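You operate a simulated robot arm through the tools that you are given. There is no shell and no other tool.

You are at the controls of a simulated robot arm. One attempt, no reset.

JOB
Wipe the oil smear off the press bed with the grey rag.
Fine: push the slide in first and draw it out after; leave the lever up; put the rag back. What is to be rubbed or washed off counts as gone when no trace of it is left.

Only the result counts: the job must be done as asked and must still hold three seconds after the hand-in. Knocking over, shifting, dropping, spilling or breaking anything else fails it.

ROBOT AND FRAMES
A 7-joint arm with a two-finger parallel gripper, fixed in place. Base frame: the origin is on the floor under the middle of its stand, x ahead of it, y to its left, z up. Units: m, degrees, N and s.
It reaches about 1.247 m from its shoulder. Its first joint turns from -132.0 to 132.0 degrees. Payload 3.91 kg.
The TCP is the grasp point between the finger pads, 0.03 m short of the fingertips. In the tool frame z runs along the fingers and y along their closing line. Largest opening 0.11 m; finger width 0.02, thickness 0.01; the body of the gripper, 0.048 by 0.112 m, starts 0.055 m behind the TCP.
Orientation is that of the tool frame in the base frame, as [roll, pitch, yaw] about the fixed x, y, z axes, in that order (R = Rz(yaw) Ry(pitch) Rx(roll)). With the fingers straight down and closing along the base's y, the tool's x points along the base's -x, its y along +y and its z along -z.

CONTROLS
- The arm moves only by the tool servo_tool. Its argument "series" is a list of rows, each a list of 3 entries, a list of its own where there are three numbers: the finger opening in m, from 0 to 0.11, then the shift along the base's x, y, z in m, then the turn, a rotation vector about the base's x, y, z in rad. In form: [[fingers, [x, y, z], [rx, ry, rz]], ...]. A call has 1 to 20 rows; each row shifts and turns the commanded pose from where the row before left it. A row lasts 0.2 s, in which the tool goes at most 0.05 m and 8.6 degrees; a call with a longer step from one row to the next is refused whole, and so is a gripper value outside its range. A pose out of reach is approached as far as the arm can. The call stops where the force on the tool passes 90 N (or 10 N more than at its start, if that is more) or the arm is blocked; 0.2 s more then pass. The fingers move at their own pace (about 0.108 m/s each) and stop on an object; they squeeze with about 42 N. The grip force told is the motor's: it shows also when the fingers shut on nothing. Time passes only in rows, and 0.2 s behind the last, so rows that do not move let the fingers close. It gives the time, the measured TCP pose, the force on the tool (base axes), the opening and the grip force at its end, in the units of the frame above (readings bear some noise), with the torque about the TCP (base axes, N m) and any sound that the robot's microphone picked up, and new pictures: "views" is both (left out), scene, wrist or none.
- Cameras (640 x 400 px; columns grow to the right, rows downward): "scene" is fixed at [0.0493, -0.6503, 1.5427]; the picture's right is [0.17, -0.98, 0.00], its down [-0.61, -0.11, -0.79] and it looks along [0.78, 0.14, -0.61] (base axes); focal length 340 px, centre (320, 200). "wrist" rides on the gripper at [0.072, 0.017, -0.103] in the tool frame; the picture's right is [-0.23, 0.97, 0.00], its down [-0.76, -0.18, -0.62] and it looks along [-0.61, -0.14, 0.78] (tool axes); focal length 222 px, centre (320, 200). There is no depth. A picture from a camera that has moved, and an enlarged one, comes with that camera's place and axes in the base frame and with its lens.
- inspect(camera, box): a new picture of the part [left, top, right, bottom] of that camera's present view, enlarged. The clock stands still meanwhile.
- hand_in(): hands the job in; it is judged then, once.

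Places have to be worked out from the pictures, the camera data and where the tool is seen. Open the gripper and draw the arm clear of the work before you hand the job in, unless the task says otherwise.

The tools are called after "Call:" by a JSON object that holds its "fn" and its "kwargs". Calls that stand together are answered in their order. servo_tool: Moves the arm, as the interface text tells. Its arguments: {"type":"object","properties":{"series":{"type":"array","items":{"type":"array"}},"views":{"type":"string","enum":["both","scene","wrist","none"]}},"required":["series"]} The other tools are called the same way: inspect (camera, box) takes an enlarged picture of a part of a camera's view; hand_in () hands the job in.

At the start:

```text
clock: 0.0
ee_pos: [0.5975, -0.2528, 1.0503]
tool_rot: [-180.0, 0.0, 180.0]
ft_force: [0.1, -0.1, 2.0]
torque: [-0.01, 0.01, 0.02]
width: 0.1099
finger_force: 0.1
```

scene: 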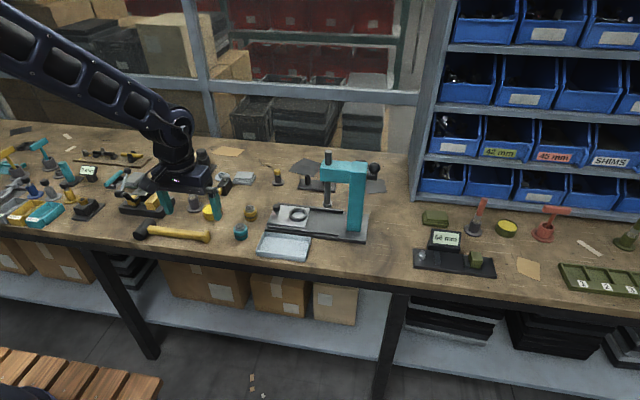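
wrist: 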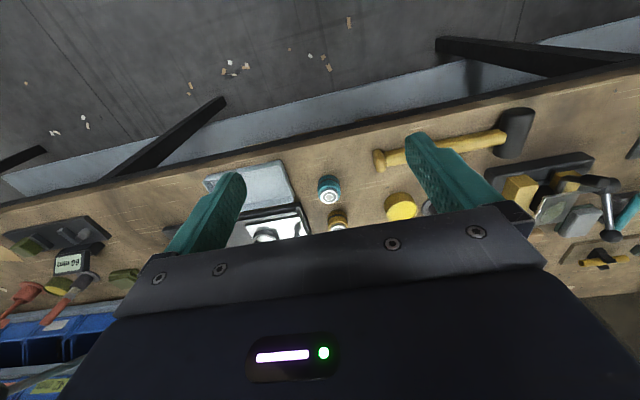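

I start by looking closely at the press area in the scene view and the wrist view.

Call:
{"fn": "inspect", "kwargs": {"camera": "scene", "box": [220, 130, 400, 270]}}

Call:
{"fn": "inspect", "kwargs": {"camera": "wrist", "box": [180, 140, 420, 260]}}

Call:
{"fn": "inspect", "kwargs": {"camera": "scene", "box": [0, 110, 240, 260]}}

Call:
{"fn": "inspect", "kwargs": {"camera": "scene", "box": [400, 180, 640, 310]}}

```text
2.86 times, centred on (310, 200) of scene
camera zoom: at [0.0493, -0.6503, 1.5427], right [0.17, -0.98, 0.0], down [-0.61, -0.11, -0.79], along [0.78, 0.14, -0.61], focal length 973 px, centre (349, 200)
```

zoom: 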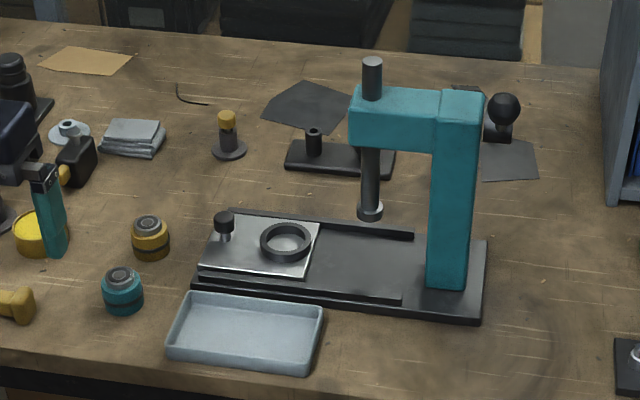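

```text
2.67 times, centred on (300, 200) of wrist
camera zoom: at [0.5243, -0.2359, 1.154], right [0.23, 0.97, 0.0], down [0.76, -0.18, 0.62], along [0.61, -0.14, -0.78], focal length 592 px, centre (373, 200)
```

zoom: 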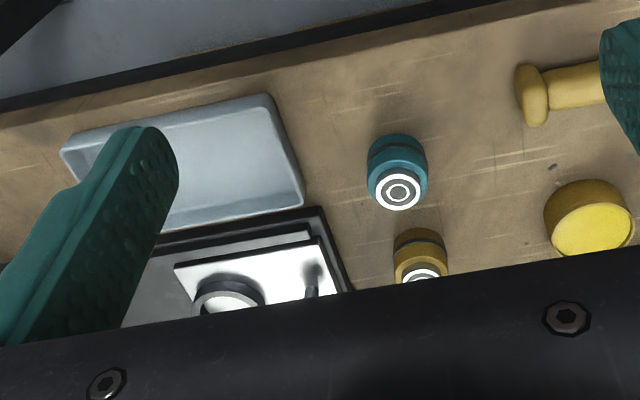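

```text
2.67 times, centred on (120, 185) of scene
camera zoom: at [0.0493, -0.6503, 1.5427], right [0.17, -0.98, 0.0], down [-0.61, -0.11, -0.79], along [0.78, 0.14, -0.61], focal length 908 px, centre (853, 240)
```

zoom: 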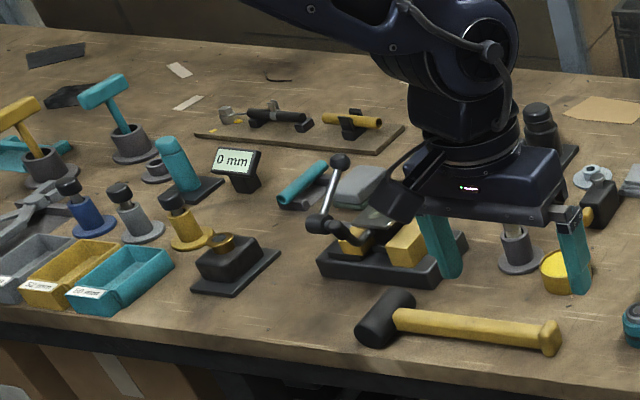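

```text
2.67 times, centred on (520, 245) of scene
camera zoom: at [0.0493, -0.6503, 1.5427], right [0.17, -0.98, 0.0], down [-0.61, -0.11, -0.79], along [0.78, 0.14, -0.61], focal length 908 px, centre (-213, 80)
```

zoom: 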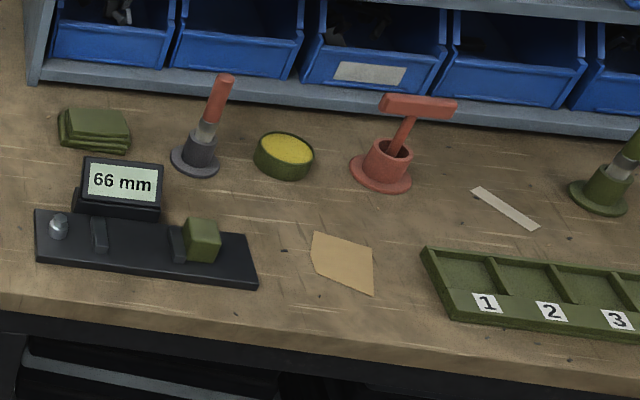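

The press bed, with its light slide (knob and ring on it) drawn out to the left, sits around x≈0.85, y≈-0.3 to -0.65; the grey folded rag seems to lie near (1.05, -0.19). I raise the tool and shift toward the press for a better wrist view.

Call:
{"fn": "servo_tool", "kwargs": {"series": [[0.11, [0, 0, 0.05], [0, 0, 0]], [0.11, [0, 0, 0.05], [0, 0, 0]], [0.11, [0, 0, 0.05], [0, 0, 0]], [0.11, [0, 0, 0.05], [0, 0, 0]], [0.11, [0.025, -0.03, 0], [0, 0, 0]], [0.11, [0.025, -0.03, 0], [0, 0, 0]], [0.11, [0.025, -0.03, 0], [0, 0, 0]], [0.11, [0.025, -0.03, 0], [0, 0, 0]], [0.11, [0.0225, -0.0272, 0], [0, 0, 0]], [0.11, [0, 0, 0], [0, 0, 0]]], "views": "both"}}

```text
clock: 2.2
ee_pos: [0.7196, -0.3989, 1.2495]
tool_rot: [-180.0, 0.0, -180.0]
ft_force: [-0.1, 0.5, 0.7]
torque: [-0.01, 0.0, -0.01]
width: 0.1102
finger_force: 0.0
camera wrist: at [0.6467, -0.3822, 1.3532], right [0.23, 0.97, 0.0], down [0.76, -0.18, 0.62], along [0.61, -0.14, -0.78], focal length 222 px, centre (320, 200)
```

scene: 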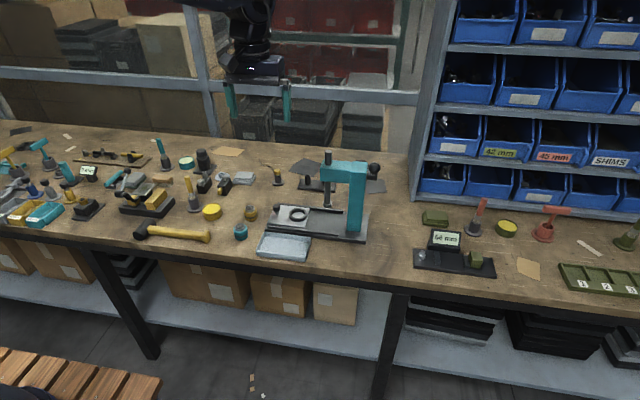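
wrist: 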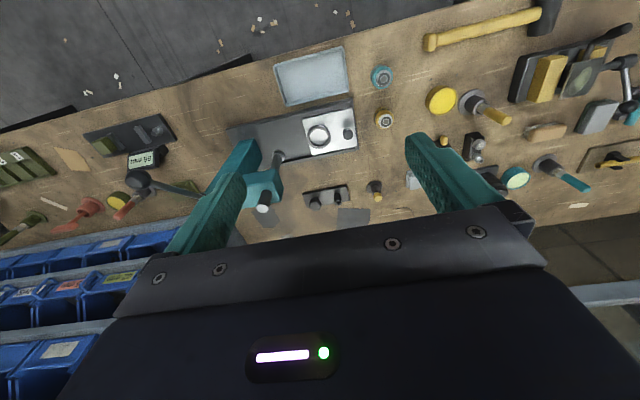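

Call:
{"fn": "inspect", "kwargs": {"camera": "wrist", "box": [220, 40, 420, 220]}}

Call:
{"fn": "inspect", "kwargs": {"camera": "scene", "box": [180, 140, 300, 250]}}

Call:
{"fn": "inspect", "kwargs": {"camera": "scene", "box": [260, 140, 400, 250]}}

Call:
{"fn": "inspect", "kwargs": {"camera": "wrist", "box": [380, 60, 640, 240]}}

```text
2.22 times, centred on (320, 130) of wrist
camera zoom: at [0.6467, -0.3822, 1.3532], right [0.23, 0.97, 0.0], down [0.76, -0.18, 0.62], along [0.61, -0.14, -0.78], focal length 494 px, centre (320, 356)
```

zoom: 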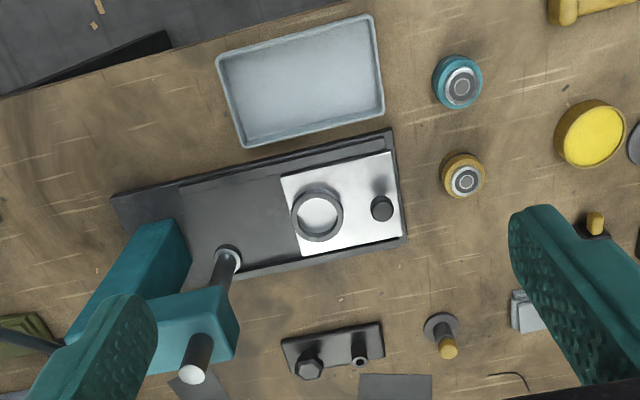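

```text
3.64 times, centred on (240, 195) of scene
camera zoom: at [0.0493, -0.6503, 1.5427], right [0.17, -0.98, 0.0], down [-0.61, -0.11, -0.79], along [0.78, 0.14, -0.61], focal length 1238 px, centre (611, 218)
```

zoom: 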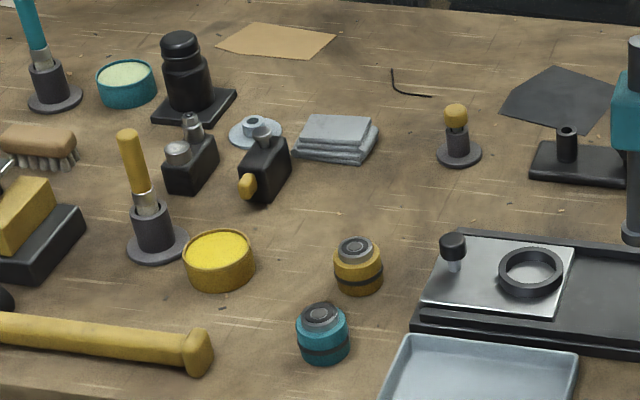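

```text
3.64 times, centred on (330, 195) of scene
camera zoom: at [0.0493, -0.6503, 1.5427], right [0.17, -0.98, 0.0], down [-0.61, -0.11, -0.79], along [0.78, 0.14, -0.61], focal length 1238 px, centre (284, 218)
```

zoom: 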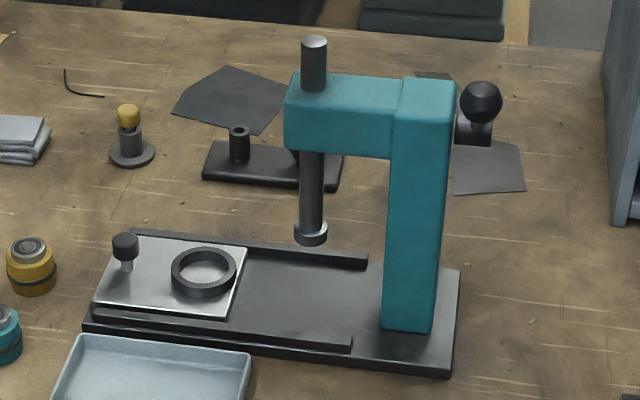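

```text
2.22 times, centred on (510, 150) of wrist
camera zoom: at [0.6467, -0.3822, 1.3532], right [0.23, 0.97, 0.0], down [0.76, -0.18, 0.62], along [0.61, -0.14, -0.78], focal length 494 px, centre (-102, 311)
```

zoom: 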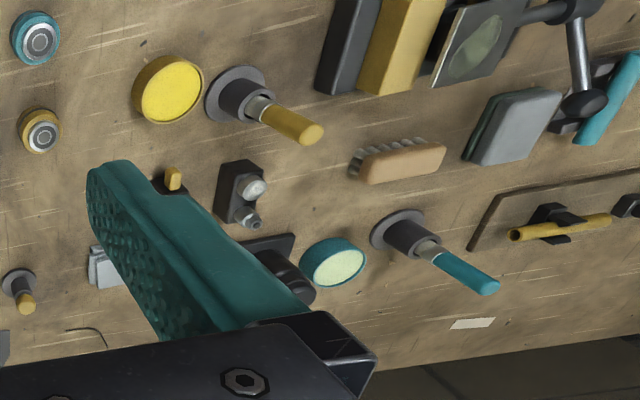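

The slide is square to the base axes (x≈0.815–0.912, y≈-0.467…-0.347); its knob tops out near (0.854, -0.367, 0.866), and the ram tip hangs at y≈-0.53. The smear must be under the slide. I turn the tool −90° so that the fingers close along x with the camera on the side away from the press, then lean it so that the body stays clear of the press head.

Call:
{"fn": "servo_tool", "kwargs": {"series": [[0.11, [0.012, 0.012, -0.008], [0, 0, -0.1428]], [0.11, [0.012, 0.012, -0.008], [0, 0, -0.1428]], [0.11, [0.012, 0.012, -0.008], [0, 0, -0.1428]], [0.11, [0.012, 0.012, -0.008], [0, 0, -0.1428]], [0.11, [0.012, 0.012, -0.008], [0, 0, -0.1428]], [0.11, [0.012, 0.012, -0.008], [0, 0, -0.1428]], [0.11, [0.012, 0.012, -0.008], [0, 0, -0.1428]], [0.11, [0.012, 0.012, -0.008], [0, 0, -0.1428]], [0.11, [0.012, 0.012, -0.008], [0, 0, -0.1428]], [0.11, [0.012, 0.012, -0.008], [0, 0, -0.1428]], [0.11, [0.0145, 0.0, -0.02], [0, 0, -0.1428]], [0.11, [0, 0, 0], [0, 0, 0]]], "views": "both"}}

```text
clock: 4.8
ee_pos: [0.8555, -0.2785, 1.15]
tool_rot: [-180.0, -0.1, 89.9]
ft_force: [-0.4, -0.9, 0.1]
torque: [-0.02, -0.05, 0.01]
width: 0.11
finger_force: 0.1
camera wrist: at [0.8714, -0.2067, 1.2534], right [0.97, -0.23, 0.0], down [-0.18, -0.76, 0.62], along [-0.14, -0.61, -0.78], focal length 222 px, centre (320, 200)
```

scene: 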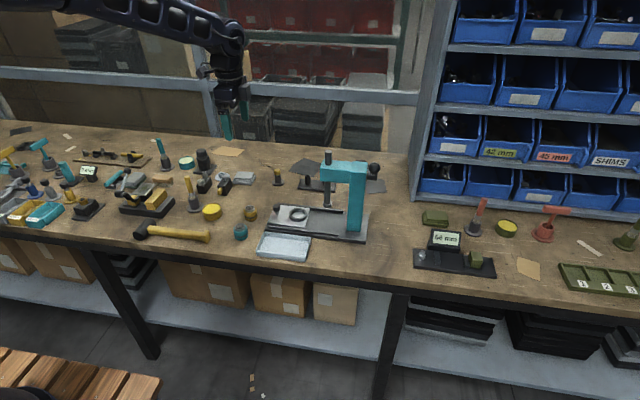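
wrist: 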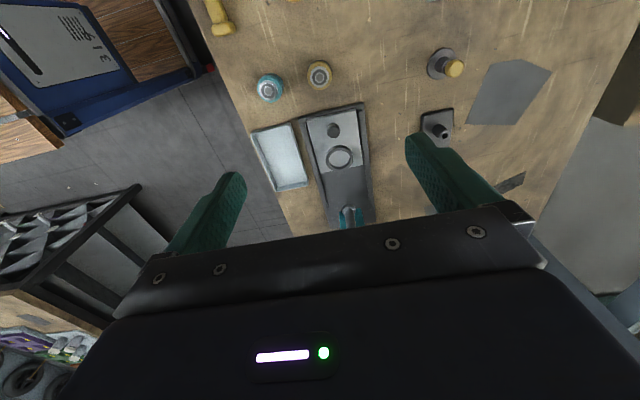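

Call:
{"fn": "inspect", "kwargs": {"camera": "wrist", "box": [240, 40, 400, 230]}}

```text
2.11 times, centred on (320, 135) of wrist
camera zoom: at [0.8714, -0.2067, 1.2534], right [0.97, -0.23, 0.0], down [-0.18, -0.76, 0.62], along [-0.14, -0.61, -0.78], focal length 468 px, centre (320, 337)
```

zoom: 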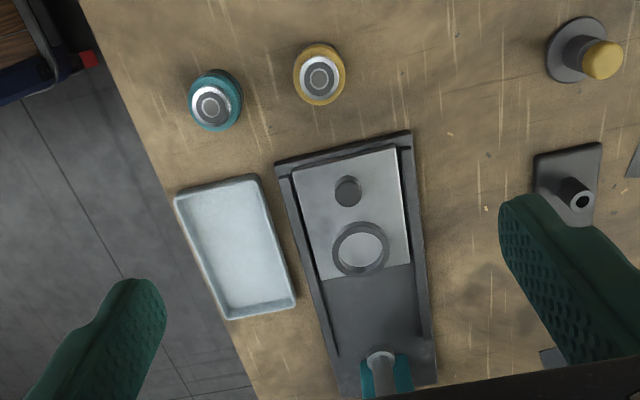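

The slide and knob are well seen here; combining views puts the knob near (0.860, -0.366, 0.853). I lean the tool 30° (body toward +y) and lower part-way to check the line-up.

Call:
{"fn": "servo_tool", "kwargs": {"series": [[0.08, [0.001, 0, -0.03], [-0.1309, 0, 0]], [0.07, [0.001, 0, -0.03], [-0.1309, 0, 0]], [0.07, [0.001, 0, -0.03], [-0.1309, 0, 0]], [0.07, [0.0015, 0, -0.03], [-0.1309, 0, 0]], [0.07, [0, 0, 0], [0, 0, 0]]], "views": "both"}}

```text
clock: 6.0
ee_pos: [0.8575, -0.2803, 1.0299]
tool_rot: [-179.9, 30.2, 90.0]
ft_force: [0.1, -0.2, 0.4]
torque: [0.02, 0.0, 0.03]
width: 0.0699
finger_force: 0.1
camera wrist: at [0.8746, -0.1659, 1.0833], right [0.97, -0.2, 0.11], down [-0.18, -0.35, 0.92], along [-0.14, -0.92, -0.37], focal length 222 px, centre (320, 200)
```

scene: 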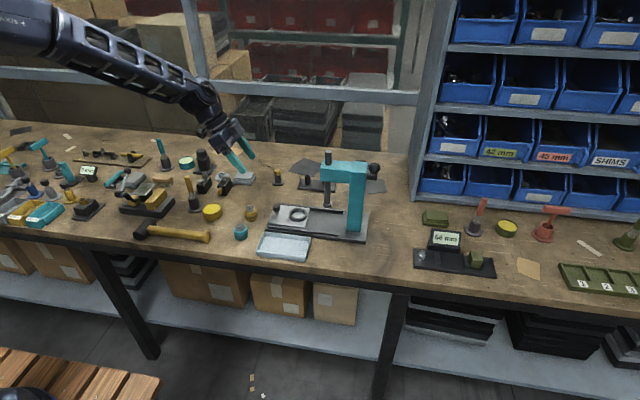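
wrist: 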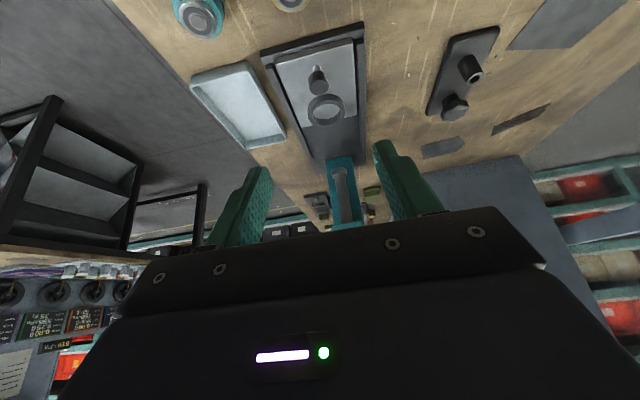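

Call:
{"fn": "inspect", "kwargs": {"camera": "wrist", "box": [240, 10, 400, 170]}}

Call:
{"fn": "inspect", "kwargs": {"camera": "scene", "box": [200, 100, 380, 260]}}

```text
2.50 times, centred on (320, 90) of wrist
camera zoom: at [0.8746, -0.1659, 1.0833], right [0.97, -0.2, 0.11], down [-0.18, -0.35, 0.92], along [-0.14, -0.92, -0.37], focal length 555 px, centre (320, 475)
```

zoom: 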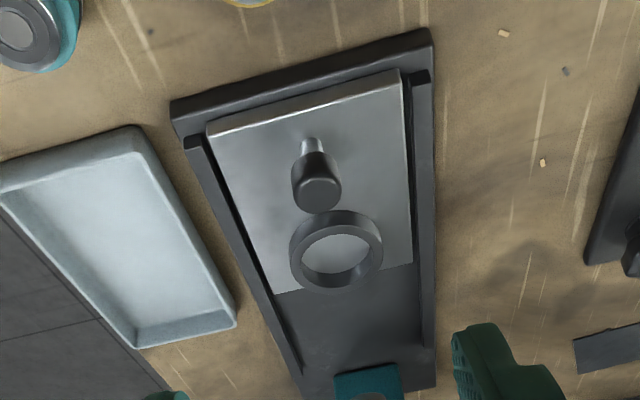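

```text
2.50 times, centred on (290, 180) of scene
camera zoom: at [0.0493, -0.6503, 1.5427], right [0.17, -0.98, 0.0], down [-0.61, -0.11, -0.79], along [0.78, 0.14, -0.61], focal length 851 px, centre (395, 250)
```

zoom: 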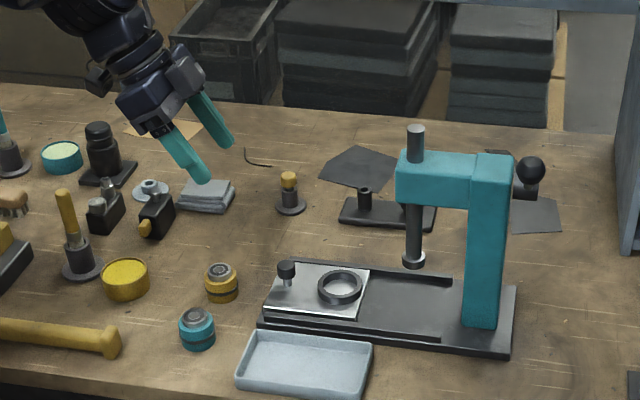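

Three views agree on the knob top at about (0.860, -0.3665, 0.856), slide top ≈0.822. I go down along the finger axis to 4 cm short of the grasp and check.

Call:
{"fn": "servo_tool", "kwargs": {"series": [[0.07, [0.0006, -0.0142, -0.0336], [0, 0, 0]], [0.07, [0.0006, -0.0142, -0.0336], [0, 0, 0]], [0.07, [0.0006, -0.0142, -0.0336], [0, 0, 0]], [0.07, [0.0007, -0.0143, -0.0335], [0, 0, 0]], [0.07, [0, 0, 0], [0, 0, 0]]], "views": "both"}}

Call:
{"fn": "inspect", "kwargs": {"camera": "wrist", "box": [220, 0, 420, 200]}}

Call:
{"fn": "inspect", "kwargs": {"camera": "scene", "box": [220, 130, 380, 260]}}

```text
clock: 7.2
ee_pos: [0.862, -0.3381, 0.8979]
tool_rot: [-179.9, 30.0, 90.0]
ft_force: [0.6, -0.5, -0.1]
torque: [0.03, 0.0, -0.01]
width: 0.07
finger_force: 0.1
camera wrist: at [0.8784, -0.2239, 0.951], right [0.97, -0.2, 0.11], down [-0.18, -0.35, 0.92], along [-0.14, -0.92, -0.37], focal length 222 px, centre (320, 200)
```

scene: 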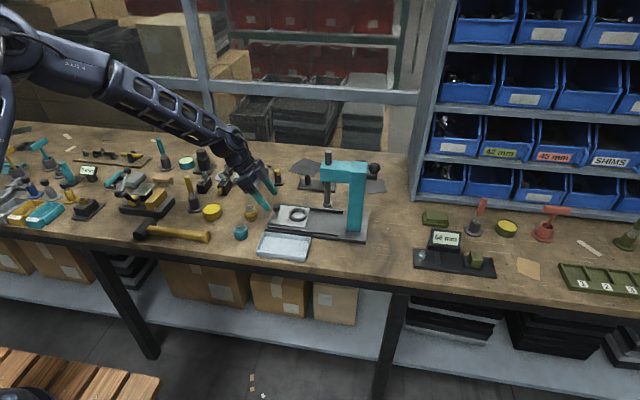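
wrist: 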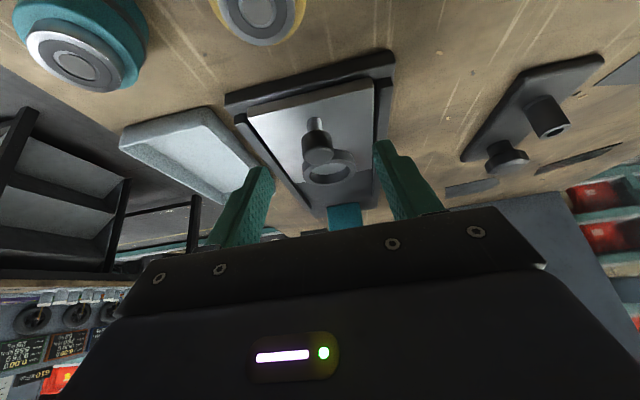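

```text
2.00 times, centred on (320, 100) of wrist
camera zoom: at [0.8784, -0.2239, 0.951], right [0.97, -0.2, 0.11], down [-0.18, -0.35, 0.92], along [-0.14, -0.92, -0.37], focal length 444 px, centre (320, 400)
```

zoom: 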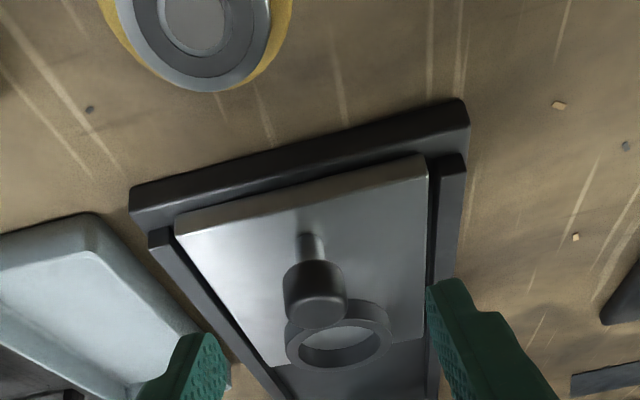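

```text
3.08 times, centred on (300, 195) of scene
camera zoom: at [0.0493, -0.6503, 1.5427], right [0.17, -0.98, 0.0], down [-0.61, -0.11, -0.79], along [0.78, 0.14, -0.61], focal length 1047 px, centre (382, 215)
```

zoom: 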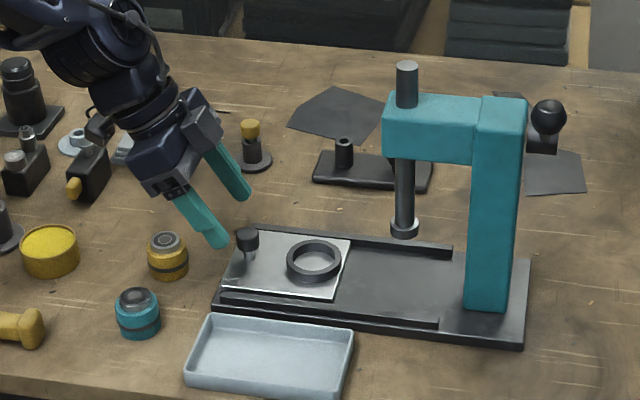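

The knob sits right where expected (≈(0.8605, -0.367), top ≈0.856) and between the fingers. I go down the last 4 cm and close on it.

Call:
{"fn": "servo_tool", "kwargs": {"series": [[0.07, [-0.0005, -0.0065, -0.0123], [0, 0, 0]], [0.07, [-0.0005, -0.0065, -0.0123], [0, 0, 0]], [0.07, [-0.0005, -0.0064, -0.0123], [0, 0, 0]], [0.07, [0, 0, 0], [0, 0, 0]]], "views": "both"}}

Call:
{"fn": "inspect", "kwargs": {"camera": "wrist", "box": [220, 0, 420, 200]}}

Call:
{"fn": "inspect", "kwargs": {"camera": "scene", "box": [220, 130, 380, 260]}}

```text
clock: 8.2
ee_pos: [0.8602, -0.3568, 0.8594]
tool_rot: [-180.0, 30.0, 89.9]
ft_force: [0.7, 0.1, 0.9]
torque: [0.04, 0.02, 0.02]
width: 0.0702
finger_force: 0.0
camera wrist: at [0.8757, -0.2422, 0.9125], right [0.97, -0.2, 0.11], down [-0.18, -0.35, 0.92], along [-0.14, -0.92, -0.37], focal length 222 px, centre (320, 200)
```

scene: 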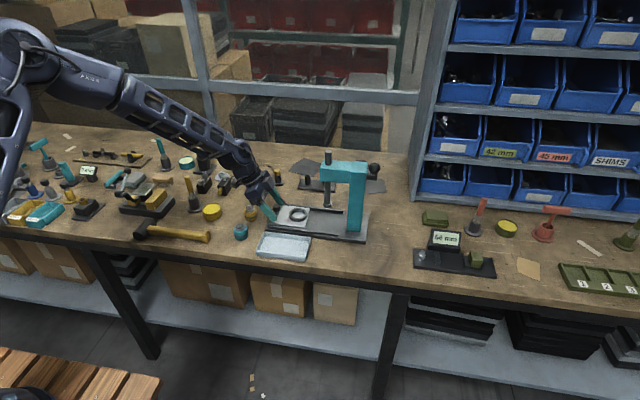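
wrist: 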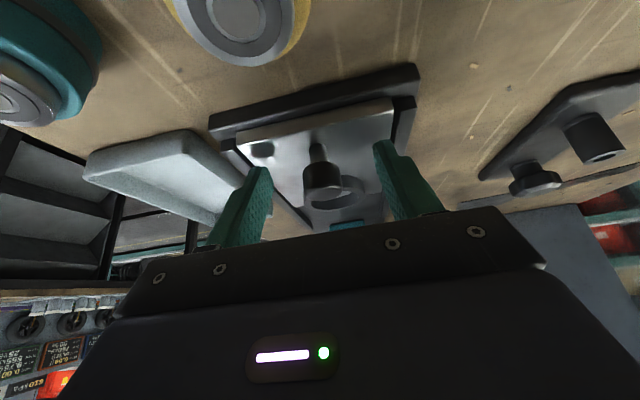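

```text
2.00 times, centred on (320, 100) of wrist
camera zoom: at [0.8757, -0.2422, 0.9125], right [0.97, -0.2, 0.11], down [-0.18, -0.35, 0.92], along [-0.14, -0.92, -0.37], focal length 444 px, centre (320, 400)
```

zoom: 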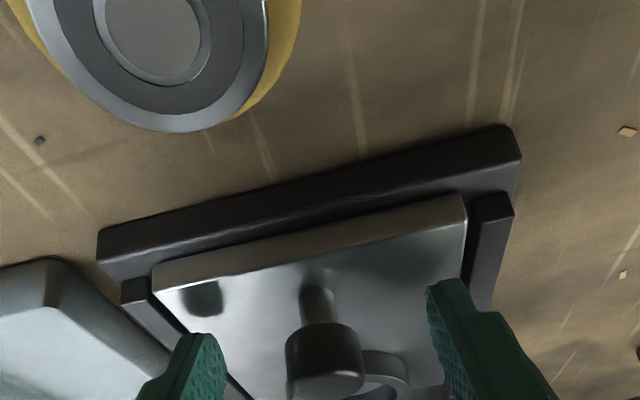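

```text
3.08 times, centred on (300, 195) of scene
camera zoom: at [0.0493, -0.6503, 1.5427], right [0.17, -0.98, 0.0], down [-0.61, -0.11, -0.79], along [0.78, 0.14, -0.61], focal length 1047 px, centre (382, 215)
```

zoom: 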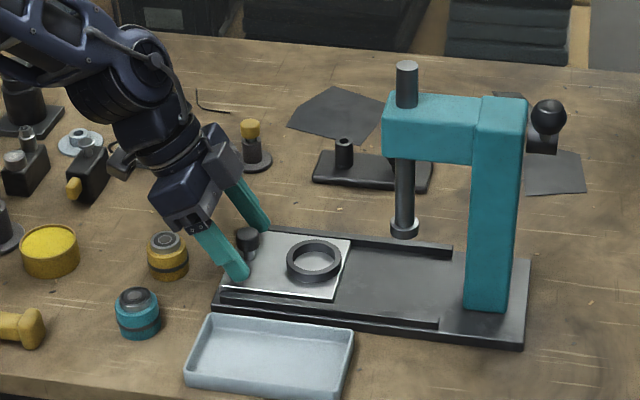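

The fingers straddle the knob with no contact. I close on it.

Call:
{"fn": "servo_tool", "kwargs": {"series": [[0.04, [0, 0, 0], [0, 0, 0]], [0.0, [0, 0, 0], [0, 0, 0]], [0.0, [0, 0, 0], [0, 0, 0]], [0.0, [0, 0, 0], [0, 0, 0]]], "views": "both"}}

Call:
{"fn": "inspect", "kwargs": {"camera": "scene", "box": [220, 130, 380, 260]}}

```text
clock: 9.2
ee_pos: [0.8598, -0.3572, 0.8601]
tool_rot: [180.0, 30.0, 90.0]
ft_force: [13.4, -2.1, -0.8]
torque: [-0.14, 0.15, 0.14]
width: 0.024
finger_force: 44.8
camera wrist: at [0.8763, -0.2421, 0.9126], right [0.97, -0.2, 0.11], down [-0.18, -0.35, 0.92], along [-0.14, -0.92, -0.37], focal length 222 px, centre (320, 200)
```

scene: 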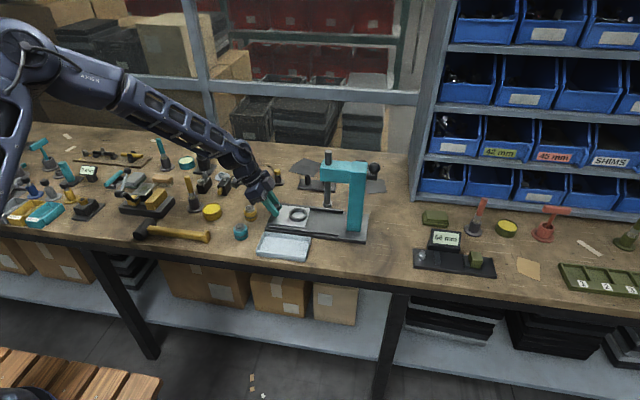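
wrist: 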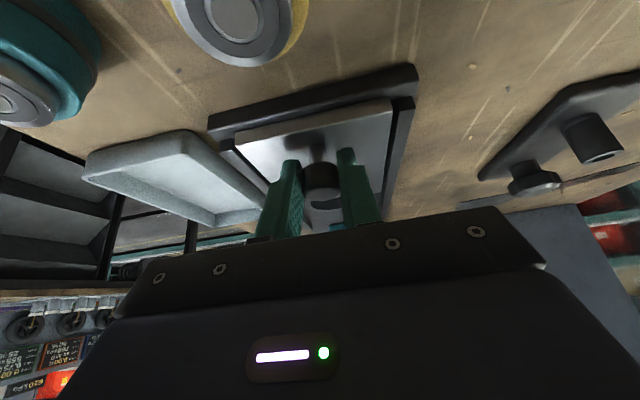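

```text
3.08 times, centred on (300, 195) of scene
camera zoom: at [0.0493, -0.6503, 1.5427], right [0.17, -0.98, 0.0], down [-0.61, -0.11, -0.79], along [0.78, 0.14, -0.61], focal length 1047 px, centre (382, 215)
```

zoom: 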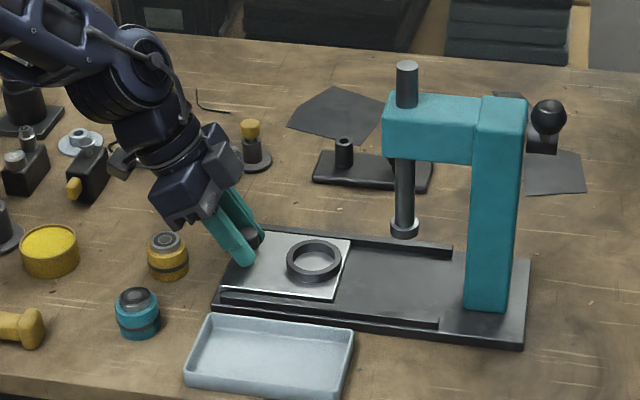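

The knob is held (width 0.024). A side force of 13 N shows the knob is a hair to +x, so I ease +x by 1 mm and push the slide 3 cm in slowly, watching force and ring.

Call:
{"fn": "servo_tool", "kwargs": {"series": [[0.0, [0.001, 0, 0], [0, 0, 0]], [0.0, [0, -0.004, 0], [0, 0, 0]], [0.0, [0, -0.006, 0], [0, 0, 0]], [0.0, [0, -0.006, 0], [0, 0, 0]], [0.0, [0, -0.006, 0], [0, 0, 0]], [0.0, [0, -0.005, 0], [0, 0, 0]], [0.0, [0, -0.003, 0], [0, 0, 0]]], "views": "both"}}

Call:
{"fn": "inspect", "kwargs": {"camera": "scene", "box": [220, 130, 380, 260]}}

```text
clock: 10.8
ee_pos: [0.8603, -0.3875, 0.8602]
tool_rot: [-179.9, 30.0, 90.0]
ft_force: [-20.5, -0.2, 5.2]
torque: [-0.11, -0.09, -0.15]
width: 0.0238
finger_force: 44.8
camera wrist: at [0.8767, -0.2727, 0.9125], right [0.97, -0.2, 0.11], down [-0.18, -0.35, 0.92], along [-0.14, -0.92, -0.37], focal length 222 px, centre (320, 200)
```

scene: 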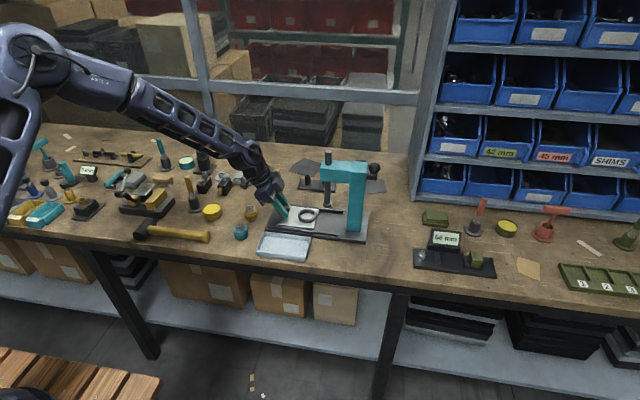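
wrist: 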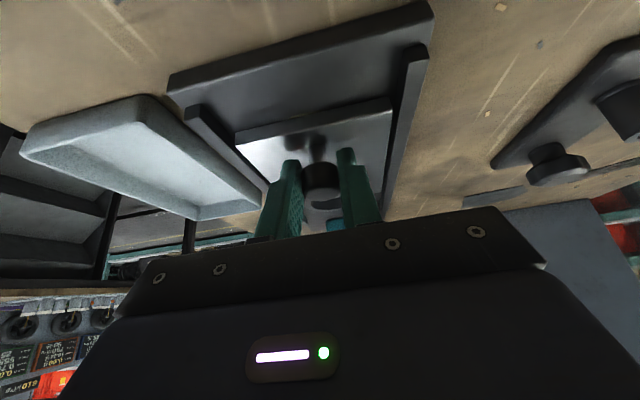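

```text
3.08 times, centred on (300, 195) of scene
camera zoom: at [0.0493, -0.6503, 1.5427], right [0.17, -0.98, 0.0], down [-0.61, -0.11, -0.79], along [0.78, 0.14, -0.61], focal length 1047 px, centre (382, 215)
```

zoom: 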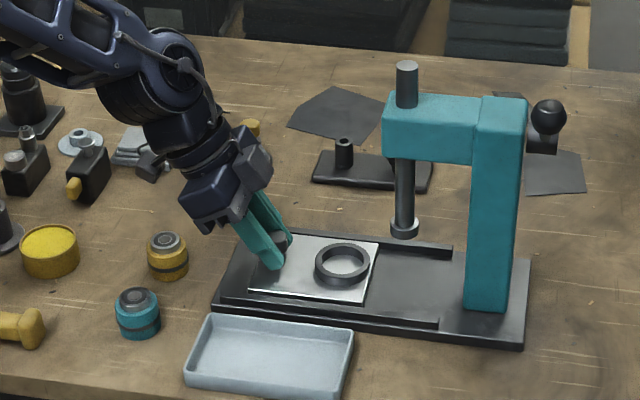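

The slide moves with the ring riding on it. I take back 0.6 mm in x to relieve the side force and go on 4 cm further.

Call:
{"fn": "servo_tool", "kwargs": {"series": [[0.0, [-0.0006, -0.004, 0], [0, 0, 0]], [0.0, [0, -0.006, 0], [0, 0, 0]], [0.0, [0, -0.007, 0], [0, 0, 0]], [0.0, [0, -0.007, 0], [0, 0, 0]], [0.0, [0, -0.007, 0], [0, 0, 0]], [0.0, [0, -0.006, 0], [0, 0, 0]], [0.0, [0, -0.003, 0], [0, 0, 0]]], "views": "both"}}

Call:
{"fn": "inspect", "kwargs": {"camera": "scene", "box": [220, 130, 380, 260]}}

```text
clock: 12.4
ee_pos: [0.859, -0.4262, 0.8588]
tool_rot: [-179.9, 30.0, 90.0]
ft_force: [-14.1, -0.1, -2.1]
torque: [0.53, -0.25, -0.2]
width: 0.0236
finger_force: 45.0
camera wrist: at [0.8767, -0.3123, 0.9126], right [0.97, -0.2, 0.11], down [-0.18, -0.35, 0.92], along [-0.14, -0.92, -0.37], focal length 222 px, centre (320, 200)
```

scene: 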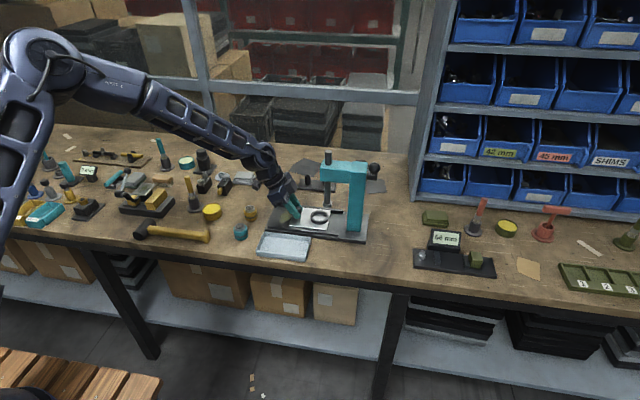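
wrist: 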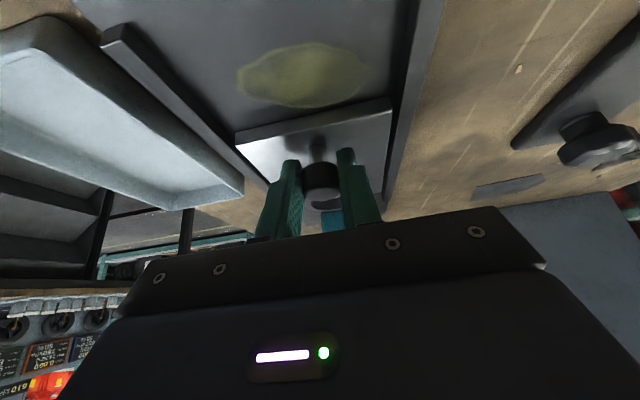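

```text
3.08 times, centred on (300, 195) of scene
camera zoom: at [0.0493, -0.6503, 1.5427], right [0.17, -0.98, 0.0], down [-0.61, -0.11, -0.79], along [0.78, 0.14, -0.61], focal length 1047 px, centre (382, 215)
```

zoom: 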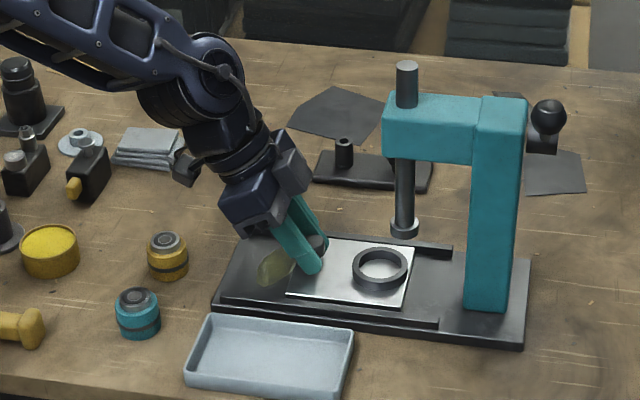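

The smear has come into view on the bed under where the slide was. I keep pushing in small steps, watching for the end stop.

Call:
{"fn": "servo_tool", "kwargs": {"series": [[0.0, [-0.0004, -0.004, 0], [0, 0, 0]], [0.0, [0, -0.006, 0], [0, 0, 0]], [0.0, [0, -0.006, 0], [0, 0, 0]], [0.0, [0, -0.006, 0], [0, 0, 0]], [0.0, [0, -0.004, 0], [0, 0, 0]], [0.0, [0, -0.002, 0], [0, 0, 0]]], "views": "both"}}

Call:
{"fn": "inspect", "kwargs": {"camera": "scene", "box": [220, 130, 380, 260]}}

Call:
{"fn": "inspect", "kwargs": {"camera": "wrist", "box": [160, 0, 480, 200]}}

```text
clock: 13.8
ee_pos: [0.8593, -0.4514, 0.8598]
tool_rot: [-179.9, 29.9, 90.1]
ft_force: [-23.8, 28.5, 8.6]
torque: [-0.06, -0.2, -0.19]
width: 0.0239
finger_force: 44.8
camera wrist: at [0.8764, -0.3375, 0.9127], right [0.97, -0.2, 0.11], down [-0.18, -0.35, 0.92], along [-0.14, -0.92, -0.37], focal length 222 px, centre (320, 200)
```

scene: 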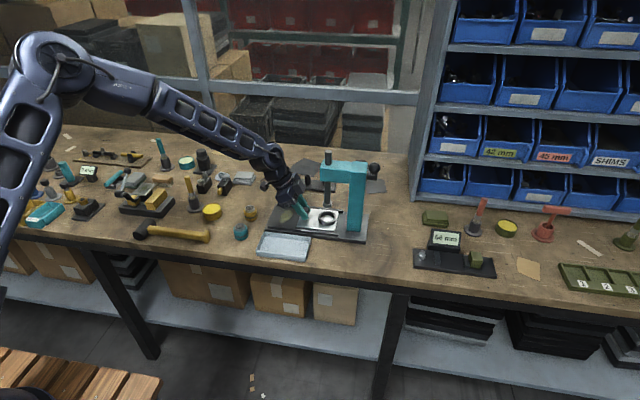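
wrist: 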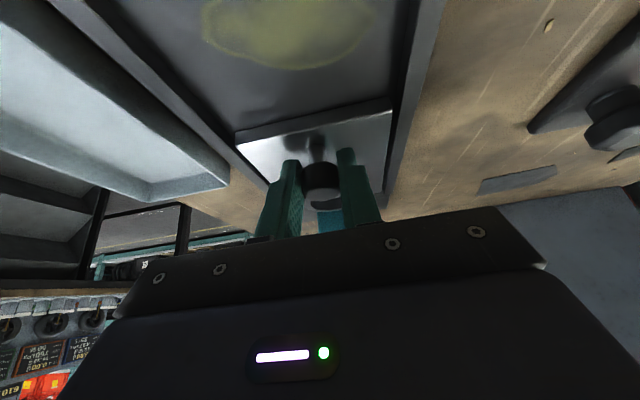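

```text
3.08 times, centred on (300, 195) of scene
camera zoom: at [0.0493, -0.6503, 1.5427], right [0.17, -0.98, 0.0], down [-0.61, -0.11, -0.79], along [0.78, 0.14, -0.61], focal length 1047 px, centre (382, 215)
```

zoom: 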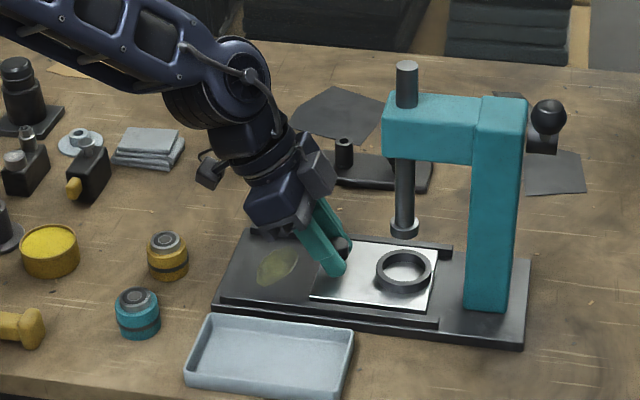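

```text
2.00 times, centred on (320, 100) of wrist
camera zoom: at [0.8764, -0.3375, 0.9127], right [0.97, -0.2, 0.11], down [-0.18, -0.35, 0.92], along [-0.14, -0.92, -0.37], focal length 444 px, centre (320, 400)
```

zoom: 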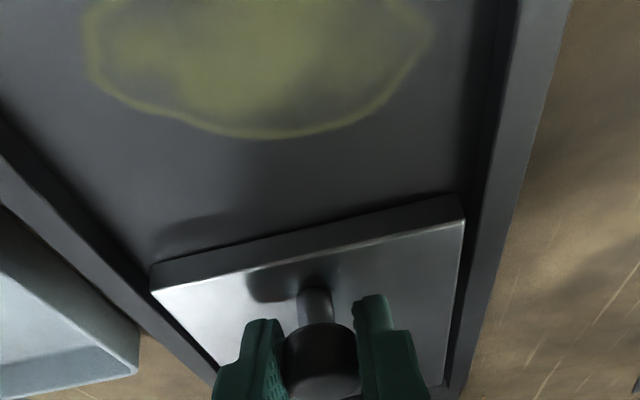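

The whole smear is exposed (about x 0.83–0.90, y -0.415…-0.37) and the 28 N in y shows the slide has met its stop. I relieve the forces, open the fingers, and back out along the finger axis.

Call:
{"fn": "servo_tool", "kwargs": {"series": [[0.0, [-0.0006, 0.002, 0], [0, 0, 0]], [0.0, [0, 0, 0], [0, 0, 0]], [0.03, [0, 0, 0], [0, 0, 0]], [0.06, [0, 0, 0], [0, 0, 0]], [0.06, [0, 0, 0], [0, 0, 0]], [0.06, [0, 0.01, 0.0173], [0, 0, 0]], [0.06, [0, 0.02, 0.0346], [0, 0, 0]], [0.06, [0, 0.02, 0.0346], [0, 0, 0]], [0.06, [0, 0.02, 0.0346], [0, 0, 0]], [0.06, [0, 0, 0], [0, 0, 0]]], "views": "both"}}

Call:
{"fn": "inspect", "kwargs": {"camera": "scene", "box": [220, 130, 380, 260]}}

Call:
{"fn": "inspect", "kwargs": {"camera": "wrist", "box": [160, 0, 480, 200]}}

```text
clock: 16.0
ee_pos: [0.8587, -0.3808, 0.9805]
tool_rot: [-179.9, 30.0, 90.1]
ft_force: [0.0, -0.2, 0.3]
torque: [0.0, -0.02, 0.02]
width: 0.0598
finger_force: 0.2
camera wrist: at [0.8746, -0.2662, 1.033], right [0.97, -0.2, 0.11], down [-0.18, -0.35, 0.92], along [-0.14, -0.92, -0.37], focal length 222 px, centre (320, 200)
```

scene: 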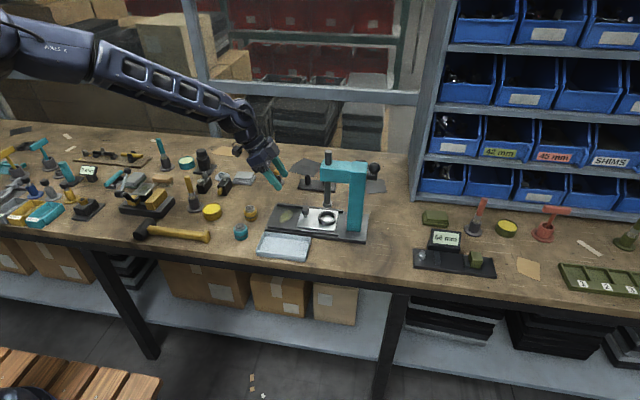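
wrist: 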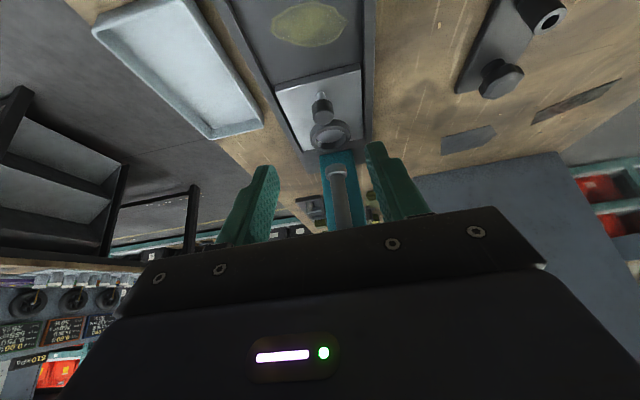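

```text
3.08 times, centred on (300, 195) of scene
camera zoom: at [0.0493, -0.6503, 1.5427], right [0.17, -0.98, 0.0], down [-0.61, -0.11, -0.79], along [0.78, 0.14, -0.61], focal length 1047 px, centre (382, 215)
```

zoom: 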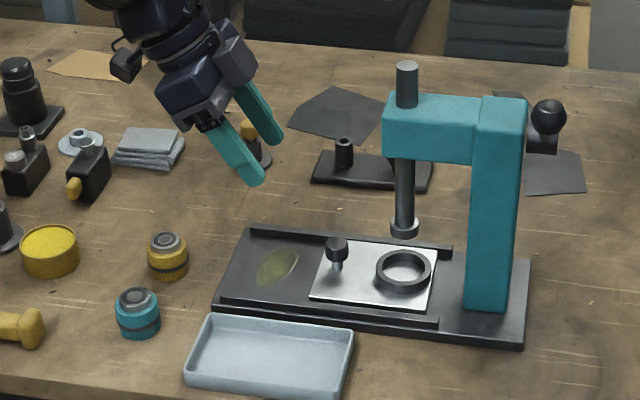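

```text
2.00 times, centred on (320, 100) of wrist
camera zoom: at [0.8746, -0.2662, 1.033], right [0.97, -0.2, 0.11], down [-0.18, -0.35, 0.92], along [-0.14, -0.92, -0.37], focal length 444 px, centre (320, 400)
```

zoom: 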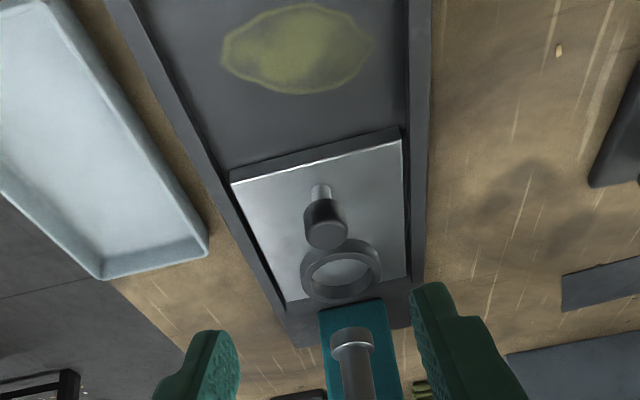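

The slide sits in with the ring still on it and the ram above; the smear spans x≈0.833–0.898, y≈-0.412…-0.376. Now I straighten the tool and go over to look at the grey rag near (1.065, -0.18).

Call:
{"fn": "servo_tool", "kwargs": {"series": [[0.08, [0.0, 0.02, 0.035], [0, 0, 0]], [0.09, [0.009, 0.033, 0.015], [0.1309, 0, 0]], [0.1, [0.009, 0.033, 0.015], [0.1309, 0, 0]], [0.1, [0.009, 0.033, 0.015], [0.1309, 0, 0]], [0.1, [0.009, 0.033, 0.015], [0.1309, 0, 0]], [0.1, [0.012, 0.036, 0.015], [0, 0, 0]], [0.1, [0.012, 0.036, 0.015], [0, 0, 0]], [0.1, [0.012, 0.036, 0.015], [0, 0, 0]], [0.1, [0.012, 0.036, 0.015], [0, 0, 0]], [0.1, [0.0075, 0.035, 0.015], [0, 0, 0]], [0.1, [0, 0, 0], [0, 0, 0]]], "views": "both"}}

Call:
{"fn": "inspect", "kwargs": {"camera": "wrist", "box": [240, 0, 500, 180]}}

Call:
{"fn": "inspect", "kwargs": {"camera": "scene", "box": [180, 130, 300, 230]}}

```text
clock: 18.4
ee_pos: [0.9514, -0.0519, 1.1527]
tool_rot: [-179.9, -0.1, 90.0]
ft_force: [-0.3, -0.1, 0.0]
torque: [0.01, -0.01, 0.0]
width: 0.0999
finger_force: 0.0
camera wrist: at [0.9668, 0.0208, 1.2554], right [0.97, -0.23, 0.0], down [-0.18, -0.76, 0.62], along [-0.14, -0.61, -0.78], focal length 222 px, centre (320, 200)
```

scene: 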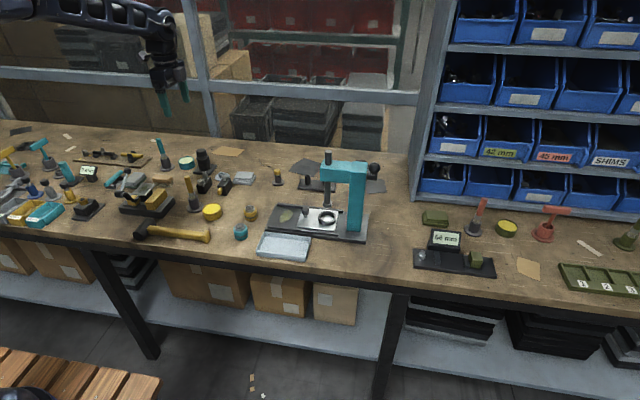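
wrist: 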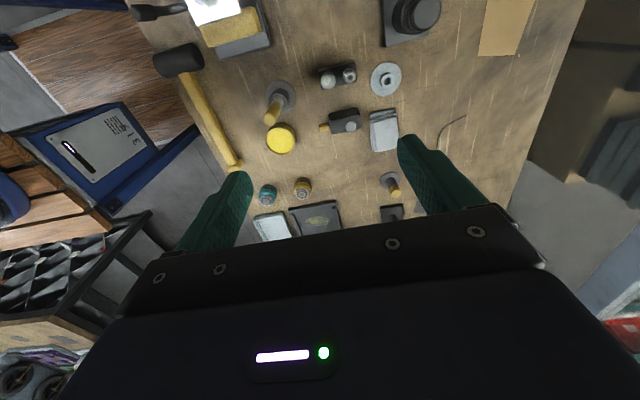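

```text
2.22 times, centred on (370, 90) of wrist
camera zoom: at [0.9668, 0.0208, 1.2554], right [0.97, -0.23, 0.0], down [-0.18, -0.76, 0.62], along [-0.14, -0.61, -0.78], focal length 494 px, centre (209, 444)
```

zoom: 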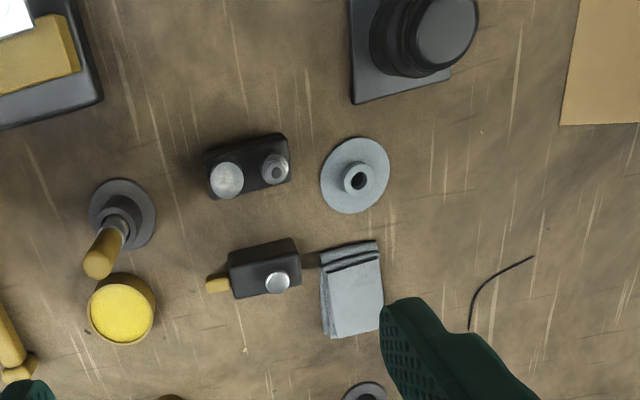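

```text
4.00 times, centred on (240, 180) of scene
camera zoom: at [0.0493, -0.6503, 1.5427], right [0.17, -0.98, 0.0], down [-0.61, -0.11, -0.79], along [0.78, 0.14, -0.61], focal length 1362 px, centre (640, 280)
```

zoom: 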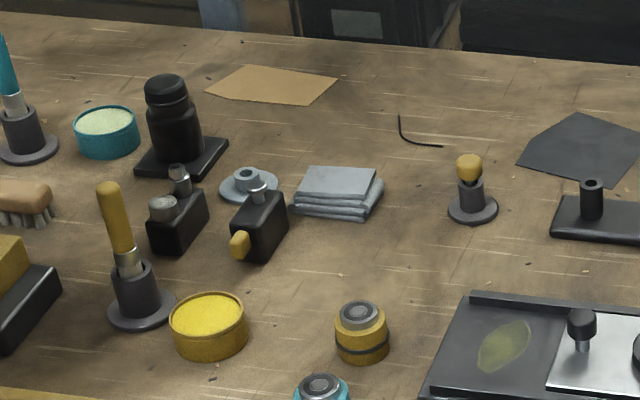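

Triangulating the wire's tip gives the table top at z = 0.800; the rag is about 0.05 × 0.083 m, ≈0.018 high, centred near (1.057, -0.178), with the lock block close on its +y/-x side. I close in above it for an exact look.

Call:
{"fn": "servo_tool", "kwargs": {"series": [[0.085, [0.026, -0.017, -0.03], [0, 0, 0]], [0.085, [0.026, -0.017, -0.03], [0, 0, 0]], [0.085, [0.026, -0.017, -0.03], [0, 0, 0]], [0.085, [0.0275, -0.017, -0.03], [0, 0, 0]], [0.085, [0, 0, -0.03], [0, 0, 0]], [0.085, [0, 0, -0.03], [0, 0, 0]], [0.085, [0, 0, 0], [0, 0, 0]]], "views": "both"}}

Call:
{"fn": "inspect", "kwargs": {"camera": "wrist", "box": [220, 40, 440, 220]}}

Call:
{"fn": "inspect", "kwargs": {"camera": "scene", "box": [180, 130, 300, 230]}}

```text
clock: 20.0
ee_pos: [1.0572, -0.1206, 0.9697]
tool_rot: [180.0, 0.0, 90.0]
ft_force: [0.5, -0.7, 0.3]
torque: [0.03, -0.01, 0.01]
width: 0.0849
finger_force: 0.0
camera wrist: at [1.0745, -0.0477, 1.0727], right [0.97, -0.23, 0.0], down [-0.18, -0.76, 0.62], along [-0.14, -0.61, -0.78], focal length 222 px, centre (320, 200)
```

scene: 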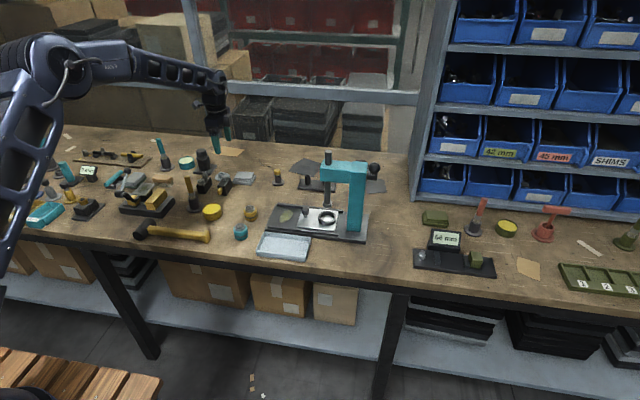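
wrist: 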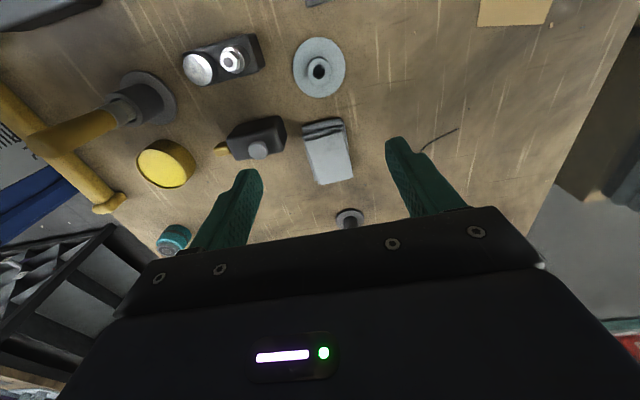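

```text
2.22 times, centred on (330, 130) of wrist
camera zoom: at [1.0745, -0.0477, 1.0727], right [0.97, -0.23, 0.0], down [-0.18, -0.76, 0.62], along [-0.14, -0.61, -0.78], focal length 494 px, centre (298, 356)
```

zoom: 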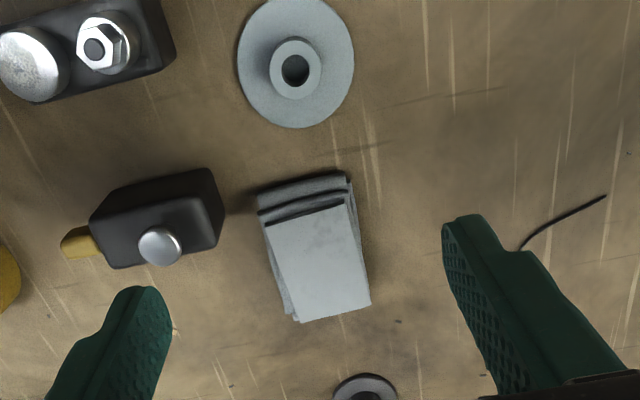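

```text
4.00 times, centred on (240, 180) of scene
camera zoom: at [0.0493, -0.6503, 1.5427], right [0.17, -0.98, 0.0], down [-0.61, -0.11, -0.79], along [0.78, 0.14, -0.61], focal length 1362 px, centre (640, 280)
```

zoom: 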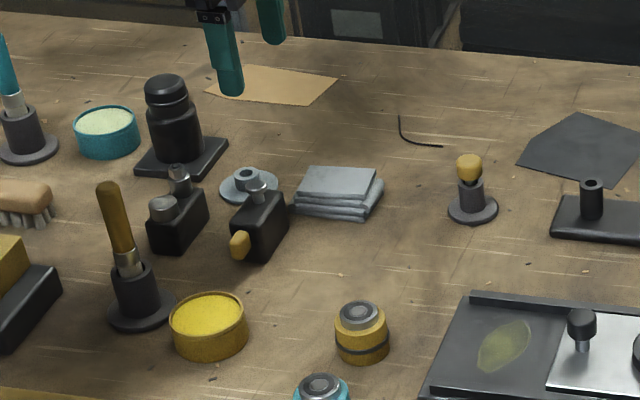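

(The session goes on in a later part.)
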